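You operate a simulated robot arm through the tools that you are given. There is no shell and no other tool. Be economical: measure what you need, move in short steps, check, and stop when the job is done.

The job below is to be done with a simulated robot arm. You get a single attempt, and the scene is never put back.

## Task
Take the rubber wedge and put it on the leaflets.
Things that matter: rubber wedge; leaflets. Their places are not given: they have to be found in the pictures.

The check looks at the end state, three seconds after you hand in, the way a careful person would. Anything else that was tipped, shoved, dropped, spilled or broken makes it a failure.

## Robot
A 7-joint arm with a two-finger parallel gripper, fixed in place. Base frame: the origin is at the foot of the arm, x ahead of it, y to its left, z up; the work surface is at about z = -2. Lengths are in mm, angles in rad, forces in N, time in s.
With the tool pointing down near the work surface it reaches from about 220 to 580 mm from the base axis. Its first joint turns from -1.152 to 1.152 rad. Payload 2.5 kg.
Tool frame: the origin (TCP) lies between the finger pads and is the grasp point; the fingertips stand 23 mm ahead of it; z points along the fingers, y is the line along which they close. The gripper opens to 94 mm. The fingers are 38 mm wide and 10 mm thick; the gripper's body (54 by 96 mm) begins 39 mm behind the TCP.
Orientation is told as [roll, pitch, yaw] about the base's x, y, z axes, in that order, counted from this pose: with the fingers straight down and closing along the base's y, the tool's x points along the base's -x, its y along +y and its z along -z.

## Interface
- The arm moves only by the tool send_rows. Its argument "motion" is a list of rows, each an object of numbers (a shift or turn left out is 0, a gripper value left out holds the last): "x", "y", "z": the shift along the base's x, y, z in mm; "wx", "wy", "wz": the turn, a rotation vector about the base's x, y, z in rad. In form: [{"x": .., "y": .., "z": .., "wx": .., "wy": .., "wz": ..}, ...]. A call has 1 to 8 rows; each row is the pose to reach, as a shift and turn from the pose commanded when the call began. "gripper" is the closure in counts, from 0 (fully open) to 255 (shut), set as the call begins (left out, the last holds). Each row takes 0.2 s and may step no farther than 50 mm and 0.15 rad from the row before; otherwise, or with a gripper value out of range, the whole call is refused. A pose out of reach is approached as far as the arm can. The call stops where the force on the tool passes 40 N (or 10 N more than at its start, if that is more) or the arm is blocked; 0.2 s more then pass. The fingers move at their own pace (about 108 mm/s each) and stop on an object; they squeeze with about 41 N. The grip force told is the motor's: it shows also when the fingers shut on nothing. Time passes only in rows, and 0.2 s behind the last, so rows that repeat a pose let the fingers close. It gives the time, the measured TCP pose, the force on the tool (base axes), the opening and the grip force at its end, in the units of the frame above (readings bear some noise), and new pictures: "pictures" is both (left out), scene, wrist or none.
- Cameras (640 x 400 px; columns grow to the right, rows downward): "scene" is fixed at [120.3, -406.6, 546.7]; the picture's right is [0.82, -0.57, 0.00], its down [-0.32, -0.46, -0.83] and it looks along [0.48, 0.68, -0.56] (base axes); focal length 328 px, centre (320, 200). "wrist" rides on the gripper at [-39, 0, -44] in the tool frame; the picture's right is [0.00, -1.00, 0.00], its down [0.97, 0.00, -0.24] and it looks along [0.24, 0.00, 0.97] (tool axes); focal length 218 px, centre (320, 200).
- measure_at(camera, pixels): there is no depth. For up to 12 entries [column, row, z] of the newest picture of that camera ("zoom" is the newest enlarged one), the place [x, y] in the base frame at which the ray of that pixel passes the height z, good to about 2 mm. It takes no simulated time.
- inspect(camera, box): a new picture of the part [left, top, right, bottom] of that camera's present view, enlarged. It takes no simulated time.
- sign_off(): hands the job in; it is judged then, once.

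Go step by step. Measure first, check grasps and placings, and put right what went wrong. The budget is 60 turns and 120 pictures, counting those below and the enlarged ones. Unless the task says otherwise, let go and move clear before handing in, and close with one line.

The tools are called after "Emit:" by a JSON object that holds its "name" and its "arguments". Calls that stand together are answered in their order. send_rows: Moves the arm, as the interface text tells. Its arguments: {"type":"object","properties":{"motion":{"type":"array","items":{"type":"object","properties":{"x":{"type":"number"},"y":{"type":"number"},"z":{"type":"number"},"wx":{"type":"number"},"wy":{"type":"number"},"wz":{"type":"number"}}}},"gripper":{"type":"number"},"pictures":{"type":"string","enum":["both","scene","wrist","none"]}},"required":["motion"]} The other tools are called the same way: measure_at (camera, pixels) gives the place at which the rays of pixels pass given heights; inspect (camera, box) takes an enlarged picture of a part of a camera's view; sign_off () hands the job in.

At the start:

```text
t: 0.0
eef_pos: [343.9, 159.8, 258.7]
tool_rot: [0.0, -0.003, -0.001]
ft_force: [-0.5, -0.5, -0.2]
finger_gap: 94.0
grasp_force: 0.0
```

scene: 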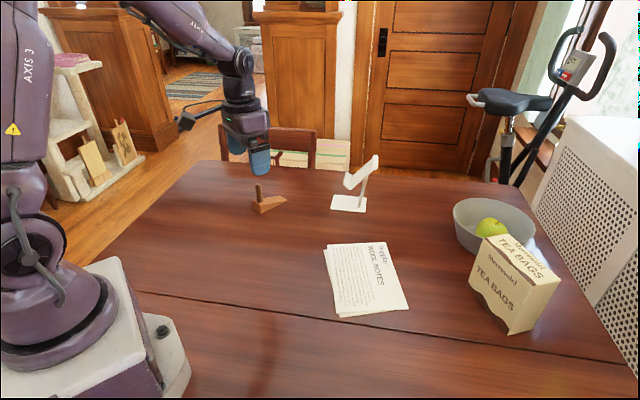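
wrist: 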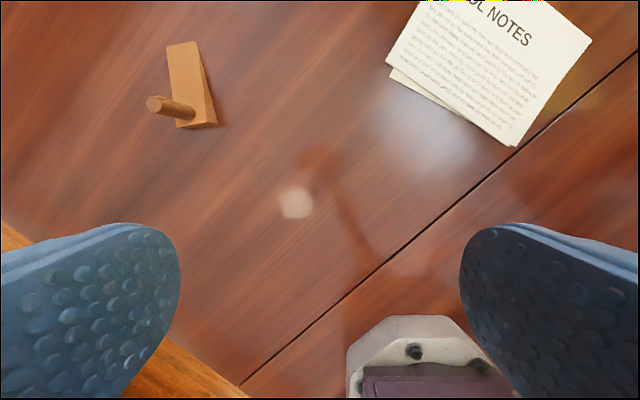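

The wedge with an upright peg shows at scene (268,204) and wrist (190,85); the leaflets are at scene (365,280). I'll enlarge both and measure.

Emit:
{"name": "inspect", "arguments": {"camera": "scene", "box": [230, 160, 310, 230]}}

Emit:
{"name": "inspect", "arguments": {"camera": "wrist", "box": [130, 20, 250, 150]}}

Emit:
{"name": "measure_at", "arguments": {"camera": "scene", "pixels": [[252, 212, -2], [264, 214, -2], [288, 203, -2], [257, 184, 40], [257, 184, 50], [324, 250, 0], [385, 243, 0], [409, 308, 0], [337, 317, 0]]}}

Emit:
{"name": "measure_at", "arguments": {"camera": "wrist", "pixels": [[167, 46, -2], [199, 41, -2], [217, 123, -2], [177, 128, -2], [153, 103, 40], [153, 103, 50], [187, 113, 15], [177, 128, 20], [213, 123, 20]]}}

```text
5.71 times, centred on (270, 195) of scene
```

zoom: 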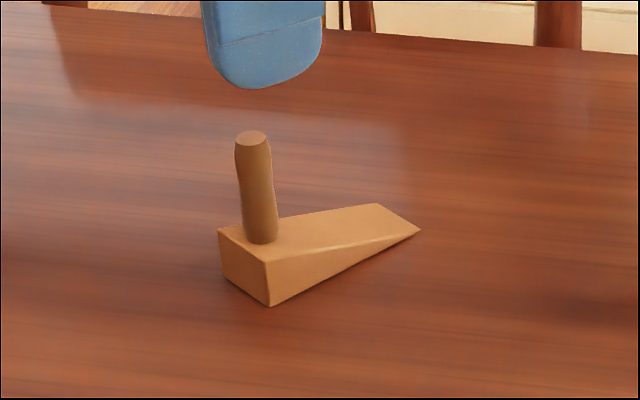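

```text
3.08 times, centred on (190, 85) of wrist
```

zoom: 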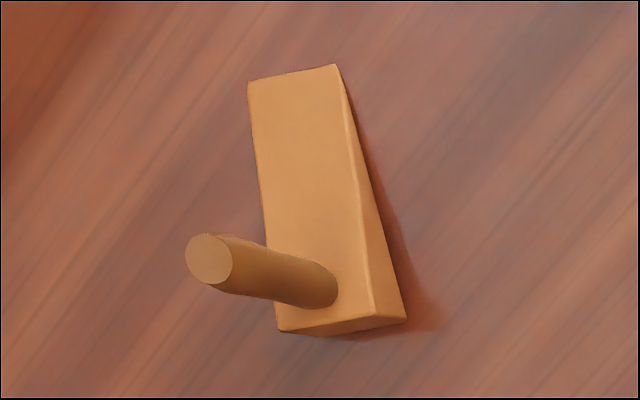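

```text
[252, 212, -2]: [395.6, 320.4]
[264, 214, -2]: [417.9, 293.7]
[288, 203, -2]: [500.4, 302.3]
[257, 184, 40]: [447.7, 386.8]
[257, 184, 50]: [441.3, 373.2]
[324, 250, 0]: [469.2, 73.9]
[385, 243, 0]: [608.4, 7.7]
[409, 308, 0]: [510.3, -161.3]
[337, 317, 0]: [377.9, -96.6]
```

```text
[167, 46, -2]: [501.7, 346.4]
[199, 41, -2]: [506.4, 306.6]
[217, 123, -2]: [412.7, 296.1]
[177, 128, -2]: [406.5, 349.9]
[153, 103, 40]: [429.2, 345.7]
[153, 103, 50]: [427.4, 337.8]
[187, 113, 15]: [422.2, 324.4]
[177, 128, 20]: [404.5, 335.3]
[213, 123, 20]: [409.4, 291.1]
```

The wedge runs from x≈408 (thick end, with peg) to x≈503, y≈295–340, and the peg stands near (424, 320), its top at about z 70–80. The leaflets centre near (490, -44). I'll move above the peg for a closer look.

Emit:
{"name": "send_rows", "arguments": {"motion": [{"x": 16, "y": 32, "z": -18}, {"x": 32, "y": 64, "z": -36}, {"x": 48, "y": 96, "z": -54}, {"x": 64, "y": 128, "z": -72}, {"x": 80, "y": 158, "z": -90}, {"x": 80, "y": 158, "z": -90}], "gripper": 0}}

```text
t: 1.4
eef_pos: [423.9, 317.7, 168.9]
tool_rot: [0.0, -0.001, 0.0]
ft_force: [-1.0, -0.1, 0.9]
finger_gap: 94.0
grasp_force: 0.1
```

scene: 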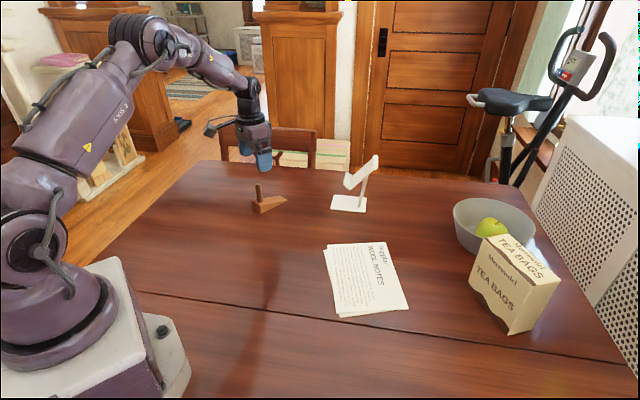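
wrist: 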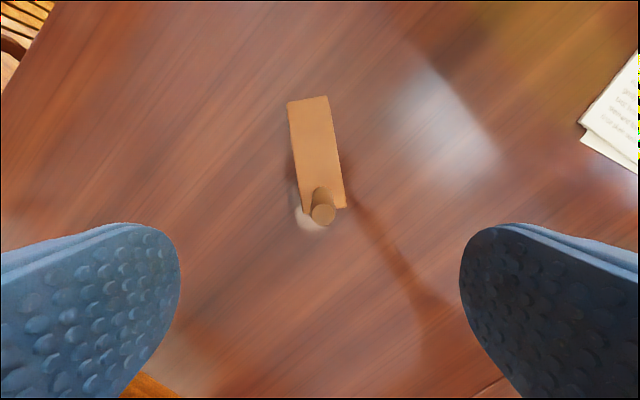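

The peg top is now at wrist (322,215), nearly centred between the fingers, with its foot near (323,198). I'll measure it at candidate heights.

Emit:
{"name": "measure_at", "arguments": {"camera": "wrist", "pixels": [[322, 215, 60], [322, 215, 70], [322, 215, 80], [321, 196, 22], [311, 215, 70], [335, 215, 70], [288, 101, -2], [328, 95, -2], [346, 206, 20], [303, 212, 20]]}}

Emit:
{"name": "measure_at", "arguments": {"camera": "scene", "pixels": [[258, 185, 60], [258, 185, 70], [258, 185, 80], [350, 210, 0], [376, 157, 100], [332, 208, 0]]}}

Emit:
{"name": "inspect", "arguments": {"camera": "wrist", "box": [260, 80, 380, 240]}}

```text
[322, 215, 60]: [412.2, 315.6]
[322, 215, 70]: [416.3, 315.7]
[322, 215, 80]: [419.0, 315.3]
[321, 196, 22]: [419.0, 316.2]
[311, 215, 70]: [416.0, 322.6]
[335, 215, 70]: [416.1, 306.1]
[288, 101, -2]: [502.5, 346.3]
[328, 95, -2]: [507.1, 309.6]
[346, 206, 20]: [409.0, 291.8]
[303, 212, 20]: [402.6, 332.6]
```

```text
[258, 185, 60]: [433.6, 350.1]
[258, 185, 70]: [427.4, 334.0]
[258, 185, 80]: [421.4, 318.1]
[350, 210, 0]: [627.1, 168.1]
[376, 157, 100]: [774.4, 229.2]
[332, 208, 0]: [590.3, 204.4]
```

```text
2.50 times, centred on (320, 160) of wrist
```

zoom: 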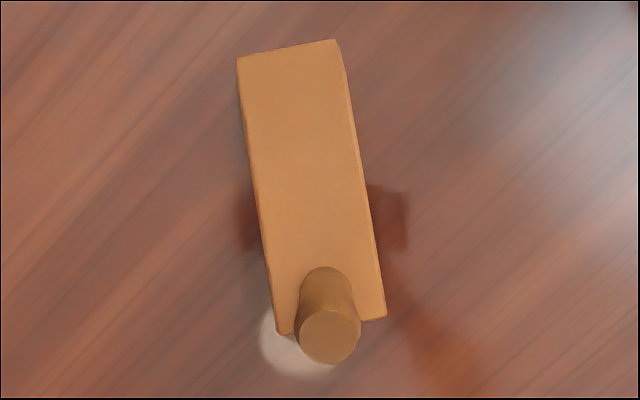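

The peg is at about (420, 315.5), with its top near z 81 and a width of about 16 mm, so it can be held at z≈56 clear of block and palm. I'll descend straight over it with the gripper open.

Emit:
{"name": "send_rows", "arguments": {"motion": [{"x": -4, "y": -2, "z": -25}, {"x": -4, "y": -2, "z": -50}, {"x": -4, "y": -2, "z": -75}, {"x": -4, "y": -2, "z": -95}, {"x": -4, "y": -2, "z": -112}, {"x": -4, "y": -2, "z": -112}]}}

```text
t: 2.8
eef_pos: [419.6, 316.3, 56.0]
tool_rot: [-0.002, -0.002, -0.001]
ft_force: [-0.6, -0.1, -0.1]
finger_gap: 94.0
grasp_force: 0.0
```

scene: 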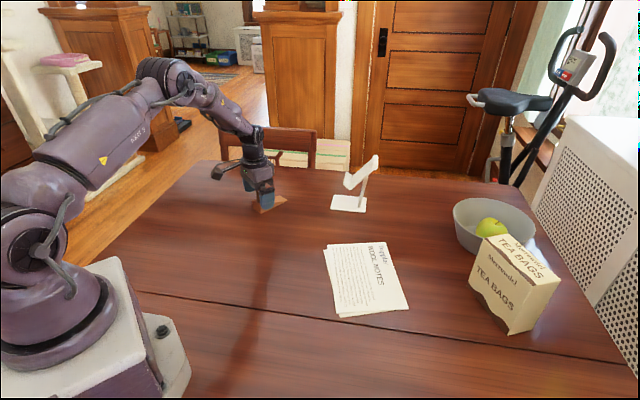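
wrist: 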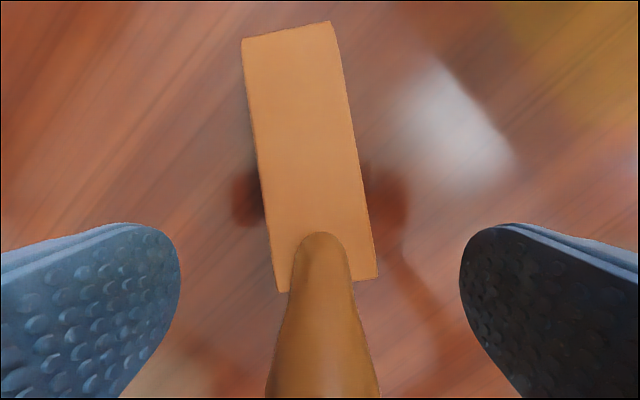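

The peg stands centred between the open fingers (wrist 320,320) with no contact force. I'll close on it.

Emit:
{"name": "send_rows", "arguments": {"motion": [{"z": 0}, {"z": 0}, {"z": 0}, {"z": 0}], "gripper": 255, "pictures": "wrist"}}

```text
t: 3.8
eef_pos: [419.8, 317.0, 56.1]
tool_rot: [-0.001, -0.002, 0.001]
ft_force: [-0.6, -1.0, 0.8]
finger_gap: 17.1
grasp_force: 40.8
```

wrist: 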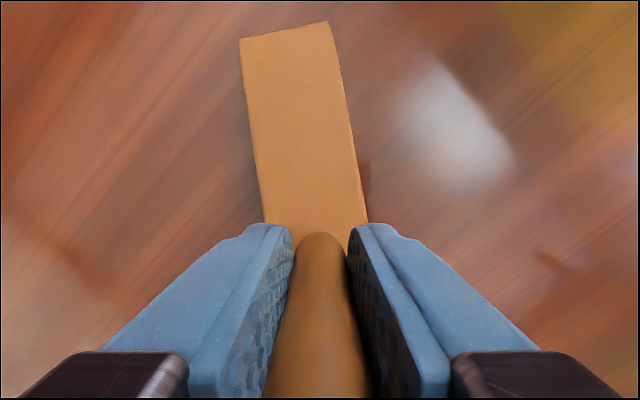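

The fingers stopped at 17 mm on the peg with about 41 N. I'll lift it gently and check the hold.

Emit:
{"name": "send_rows", "arguments": {"motion": [{"z": 10}, {"z": 25}, {"z": 50}, {"z": 80}, {"z": 110}, {"z": 110}]}}

```text
t: 5.2
eef_pos: [420.5, 315.5, 166.7]
tool_rot: [-0.001, -0.001, 0.0]
ft_force: [-0.5, -0.3, -0.8]
finger_gap: 17.2
grasp_force: 41.0
```

scene: 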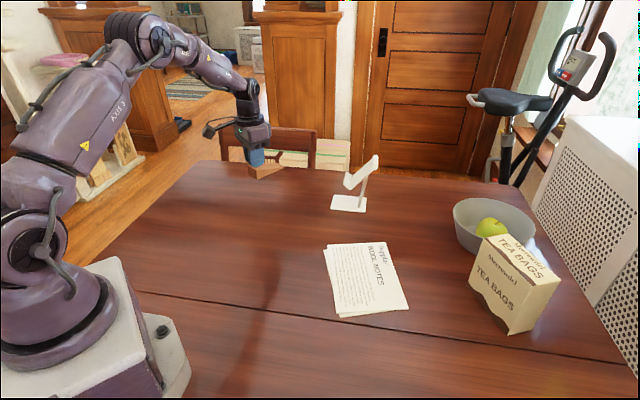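
wrist: 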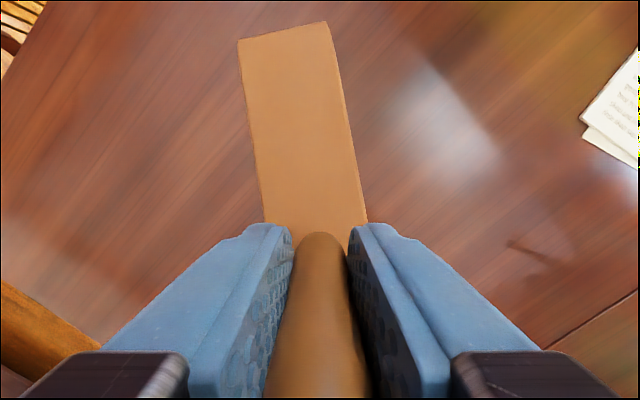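

The wedge came up level with the peg. I'll carry it at this height along y to put its centre over the leaflets' centre (491, -44), meaning the peg at about (456, -48). The stand at x≥590 stays clear.

Emit:
{"name": "send_rows", "arguments": {"motion": [{"x": 4, "y": -45}, {"x": 8, "y": -91}, {"x": 13, "y": -137}, {"x": 18, "y": -183}, {"x": 22, "y": -229}, {"x": 27, "y": -275}, {"x": 32, "y": -321}, {"x": 36, "y": -364}]}}

```text
t: 7.0
eef_pos: [455.4, -48.3, 165.9]
tool_rot: [0.002, 0.001, 0.004]
ft_force: [-0.1, -0.4, -0.6]
finger_gap: 16.9
grasp_force: 40.5
```

scene: 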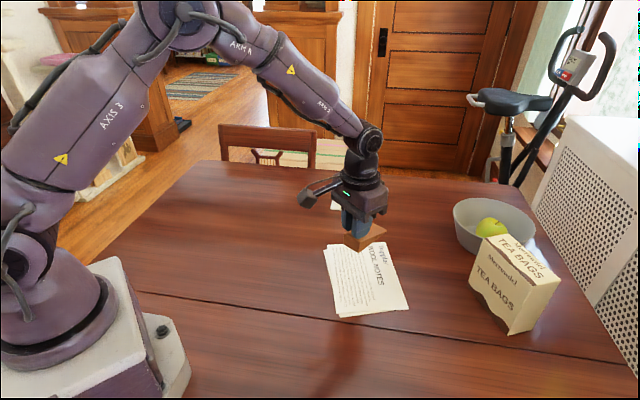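
wrist: 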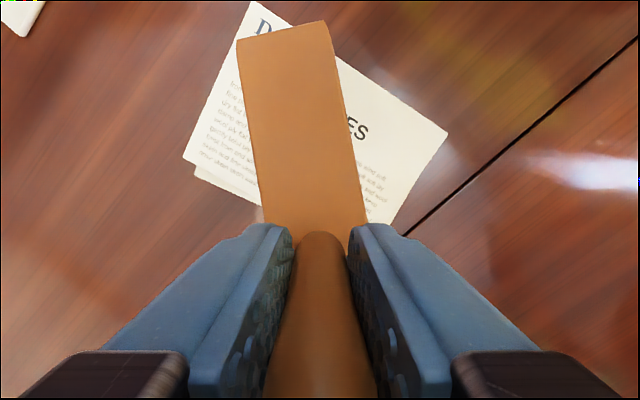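

The wedge is above the leaflets. I'll cross-check the leaflet corners from the wrist view before going down.

Emit:
{"name": "measure_at", "arguments": {"camera": "wrist", "pixels": [[256, 2, 0], [447, 130, 0], [184, 158, 0], [402, 234, 0]]}}

```text
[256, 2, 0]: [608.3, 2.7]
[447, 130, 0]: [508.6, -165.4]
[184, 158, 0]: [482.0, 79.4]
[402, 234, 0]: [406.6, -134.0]
```

The wrist view agrees: the centre is near (491, -44). I'll lower to just above the sheets.

Emit:
{"name": "send_rows", "arguments": {"motion": [{"z": -30}, {"z": -60}, {"z": -85}, {"z": -98}, {"z": -104}, {"z": -104}]}}

```text
t: 8.4
eef_pos: [456.7, -47.0, 62.2]
tool_rot: [0.001, -0.003, -0.002]
ft_force: [0.4, 0.5, -1.3]
finger_gap: 16.6
grasp_force: 41.1
```

scene: 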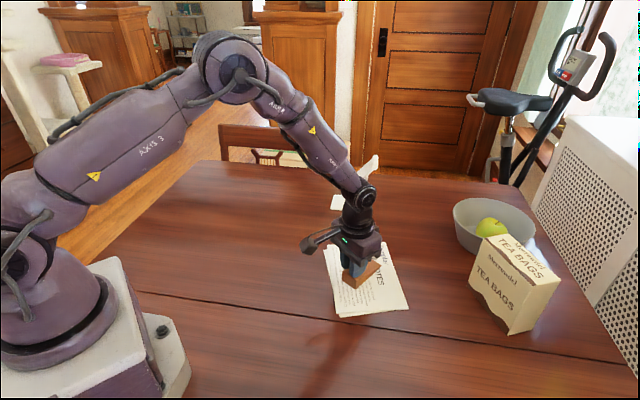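
wrist: 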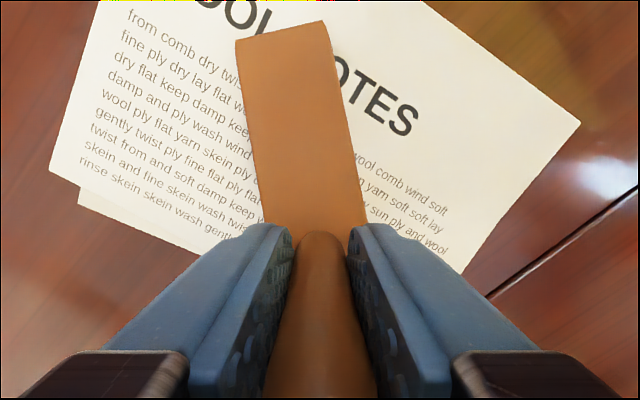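

There is no contact yet and the wedge is still over the sheets. I'll go down in 1 mm steps until the force shows touch.

Emit:
{"name": "send_rows", "arguments": {"motion": [{"z": -1}, {"z": -2}, {"z": -3}, {"z": -3}], "pictures": "none"}}

```text
t: 9.4
eef_pos: [456.2, -47.7, 61.5]
tool_rot: [0.0, -0.004, 0.0]
ft_force: [-9.7, 0.1, 26.6]
finger_gap: 16.7
grasp_force: 40.9
```

It touched at z≈61.5 with 27 N. I'll ease back 2 mm to unload it, then open.

Emit:
{"name": "send_rows", "arguments": {"motion": [{"z": 1}, {"z": 2}, {"z": 2}], "pictures": "none"}}

```text
t: 10.2
eef_pos: [457.3, -48.5, 61.6]
tool_rot: [-0.001, -0.003, -0.001]
ft_force: [4.4, -0.9, 5.7]
finger_gap: 16.7
grasp_force: 41.5
```

The load is down to about 6 N with the wedge resting on the sheets. I'll open the gripper.

Emit:
{"name": "send_rows", "arguments": {"motion": [{"z": 0}, {"z": 0}, {"z": 0}, {"z": 0}], "gripper": 0, "pictures": "wrist"}}

```text
t: 11.2
eef_pos: [457.3, -48.0, 61.9]
tool_rot: [0.001, -0.001, -0.001]
ft_force: [0.8, -0.5, -0.2]
finger_gap: 94.2
grasp_force: 0.1
```

wrist: 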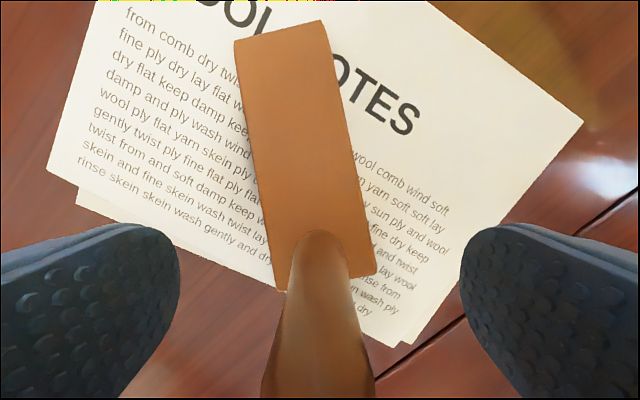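

The fingers are open and clear, and the wedge stands. Its thick-end corner at wrist (280,290) looks near the sheet's edge, so I'll rise straight up and check.

Emit:
{"name": "send_rows", "arguments": {"motion": [{"z": 30}, {"z": 60}, {"z": 100}, {"z": 145}, {"z": 145}]}}

Emit:
{"name": "inspect", "arguments": {"camera": "scene", "box": [310, 225, 430, 325]}}

Emit:
{"name": "inspect", "arguments": {"camera": "wrist", "box": [200, 60, 440, 260]}}

```text
t: 12.4
eef_pos: [455.2, -47.3, 207.9]
tool_rot: [0.0, -0.001, -0.001]
ft_force: [0.7, -1.2, -0.6]
finger_gap: 94.0
grasp_force: 0.1
```

scene: 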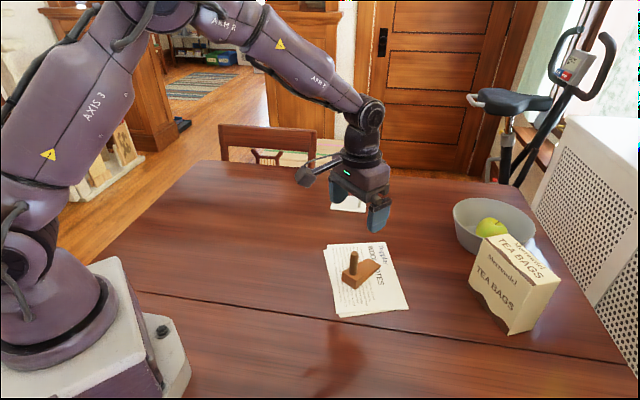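
wrist: 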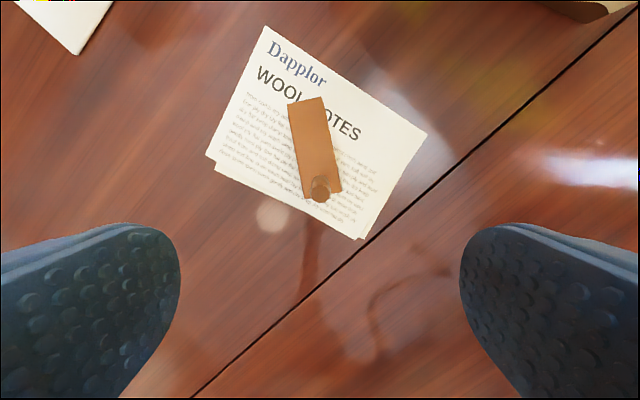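

```text
4.00 times, centred on (370, 275) of scene
```

zoom: 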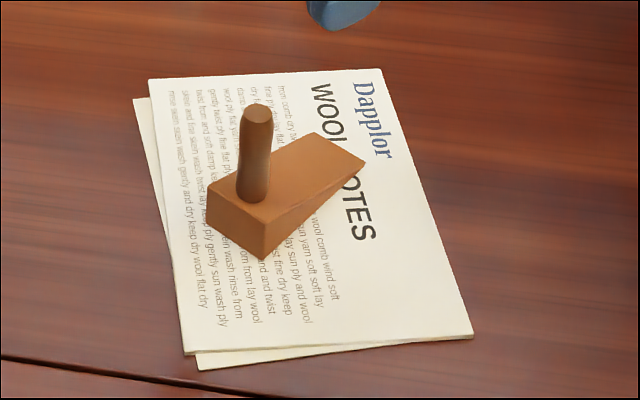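

```text
2.00 times, centred on (320, 160) of wrist
```

zoom: 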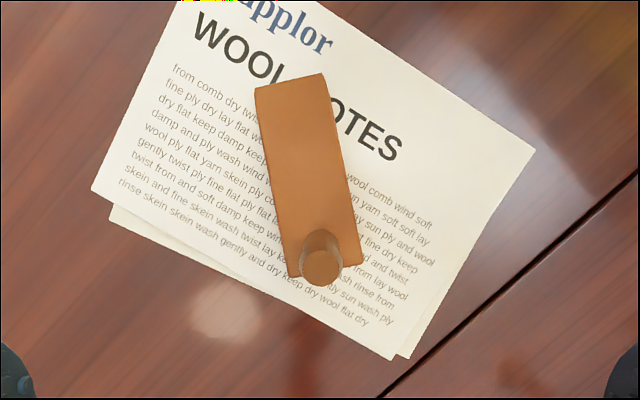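

The enlarged views show the whole footprint of the wedge on the leaflets, upright, with the sheets unmoved and the gripper clear. I'm handing in.

Emit:
{"name": "sign_off", "arguments": {}}

```text
The job is handed in.
```

The rubber wedge is standing upright on the leaflets, fully within the sheets. The last pictures showed nothing else disturbed, and the gripper was open and clear when I handed in.
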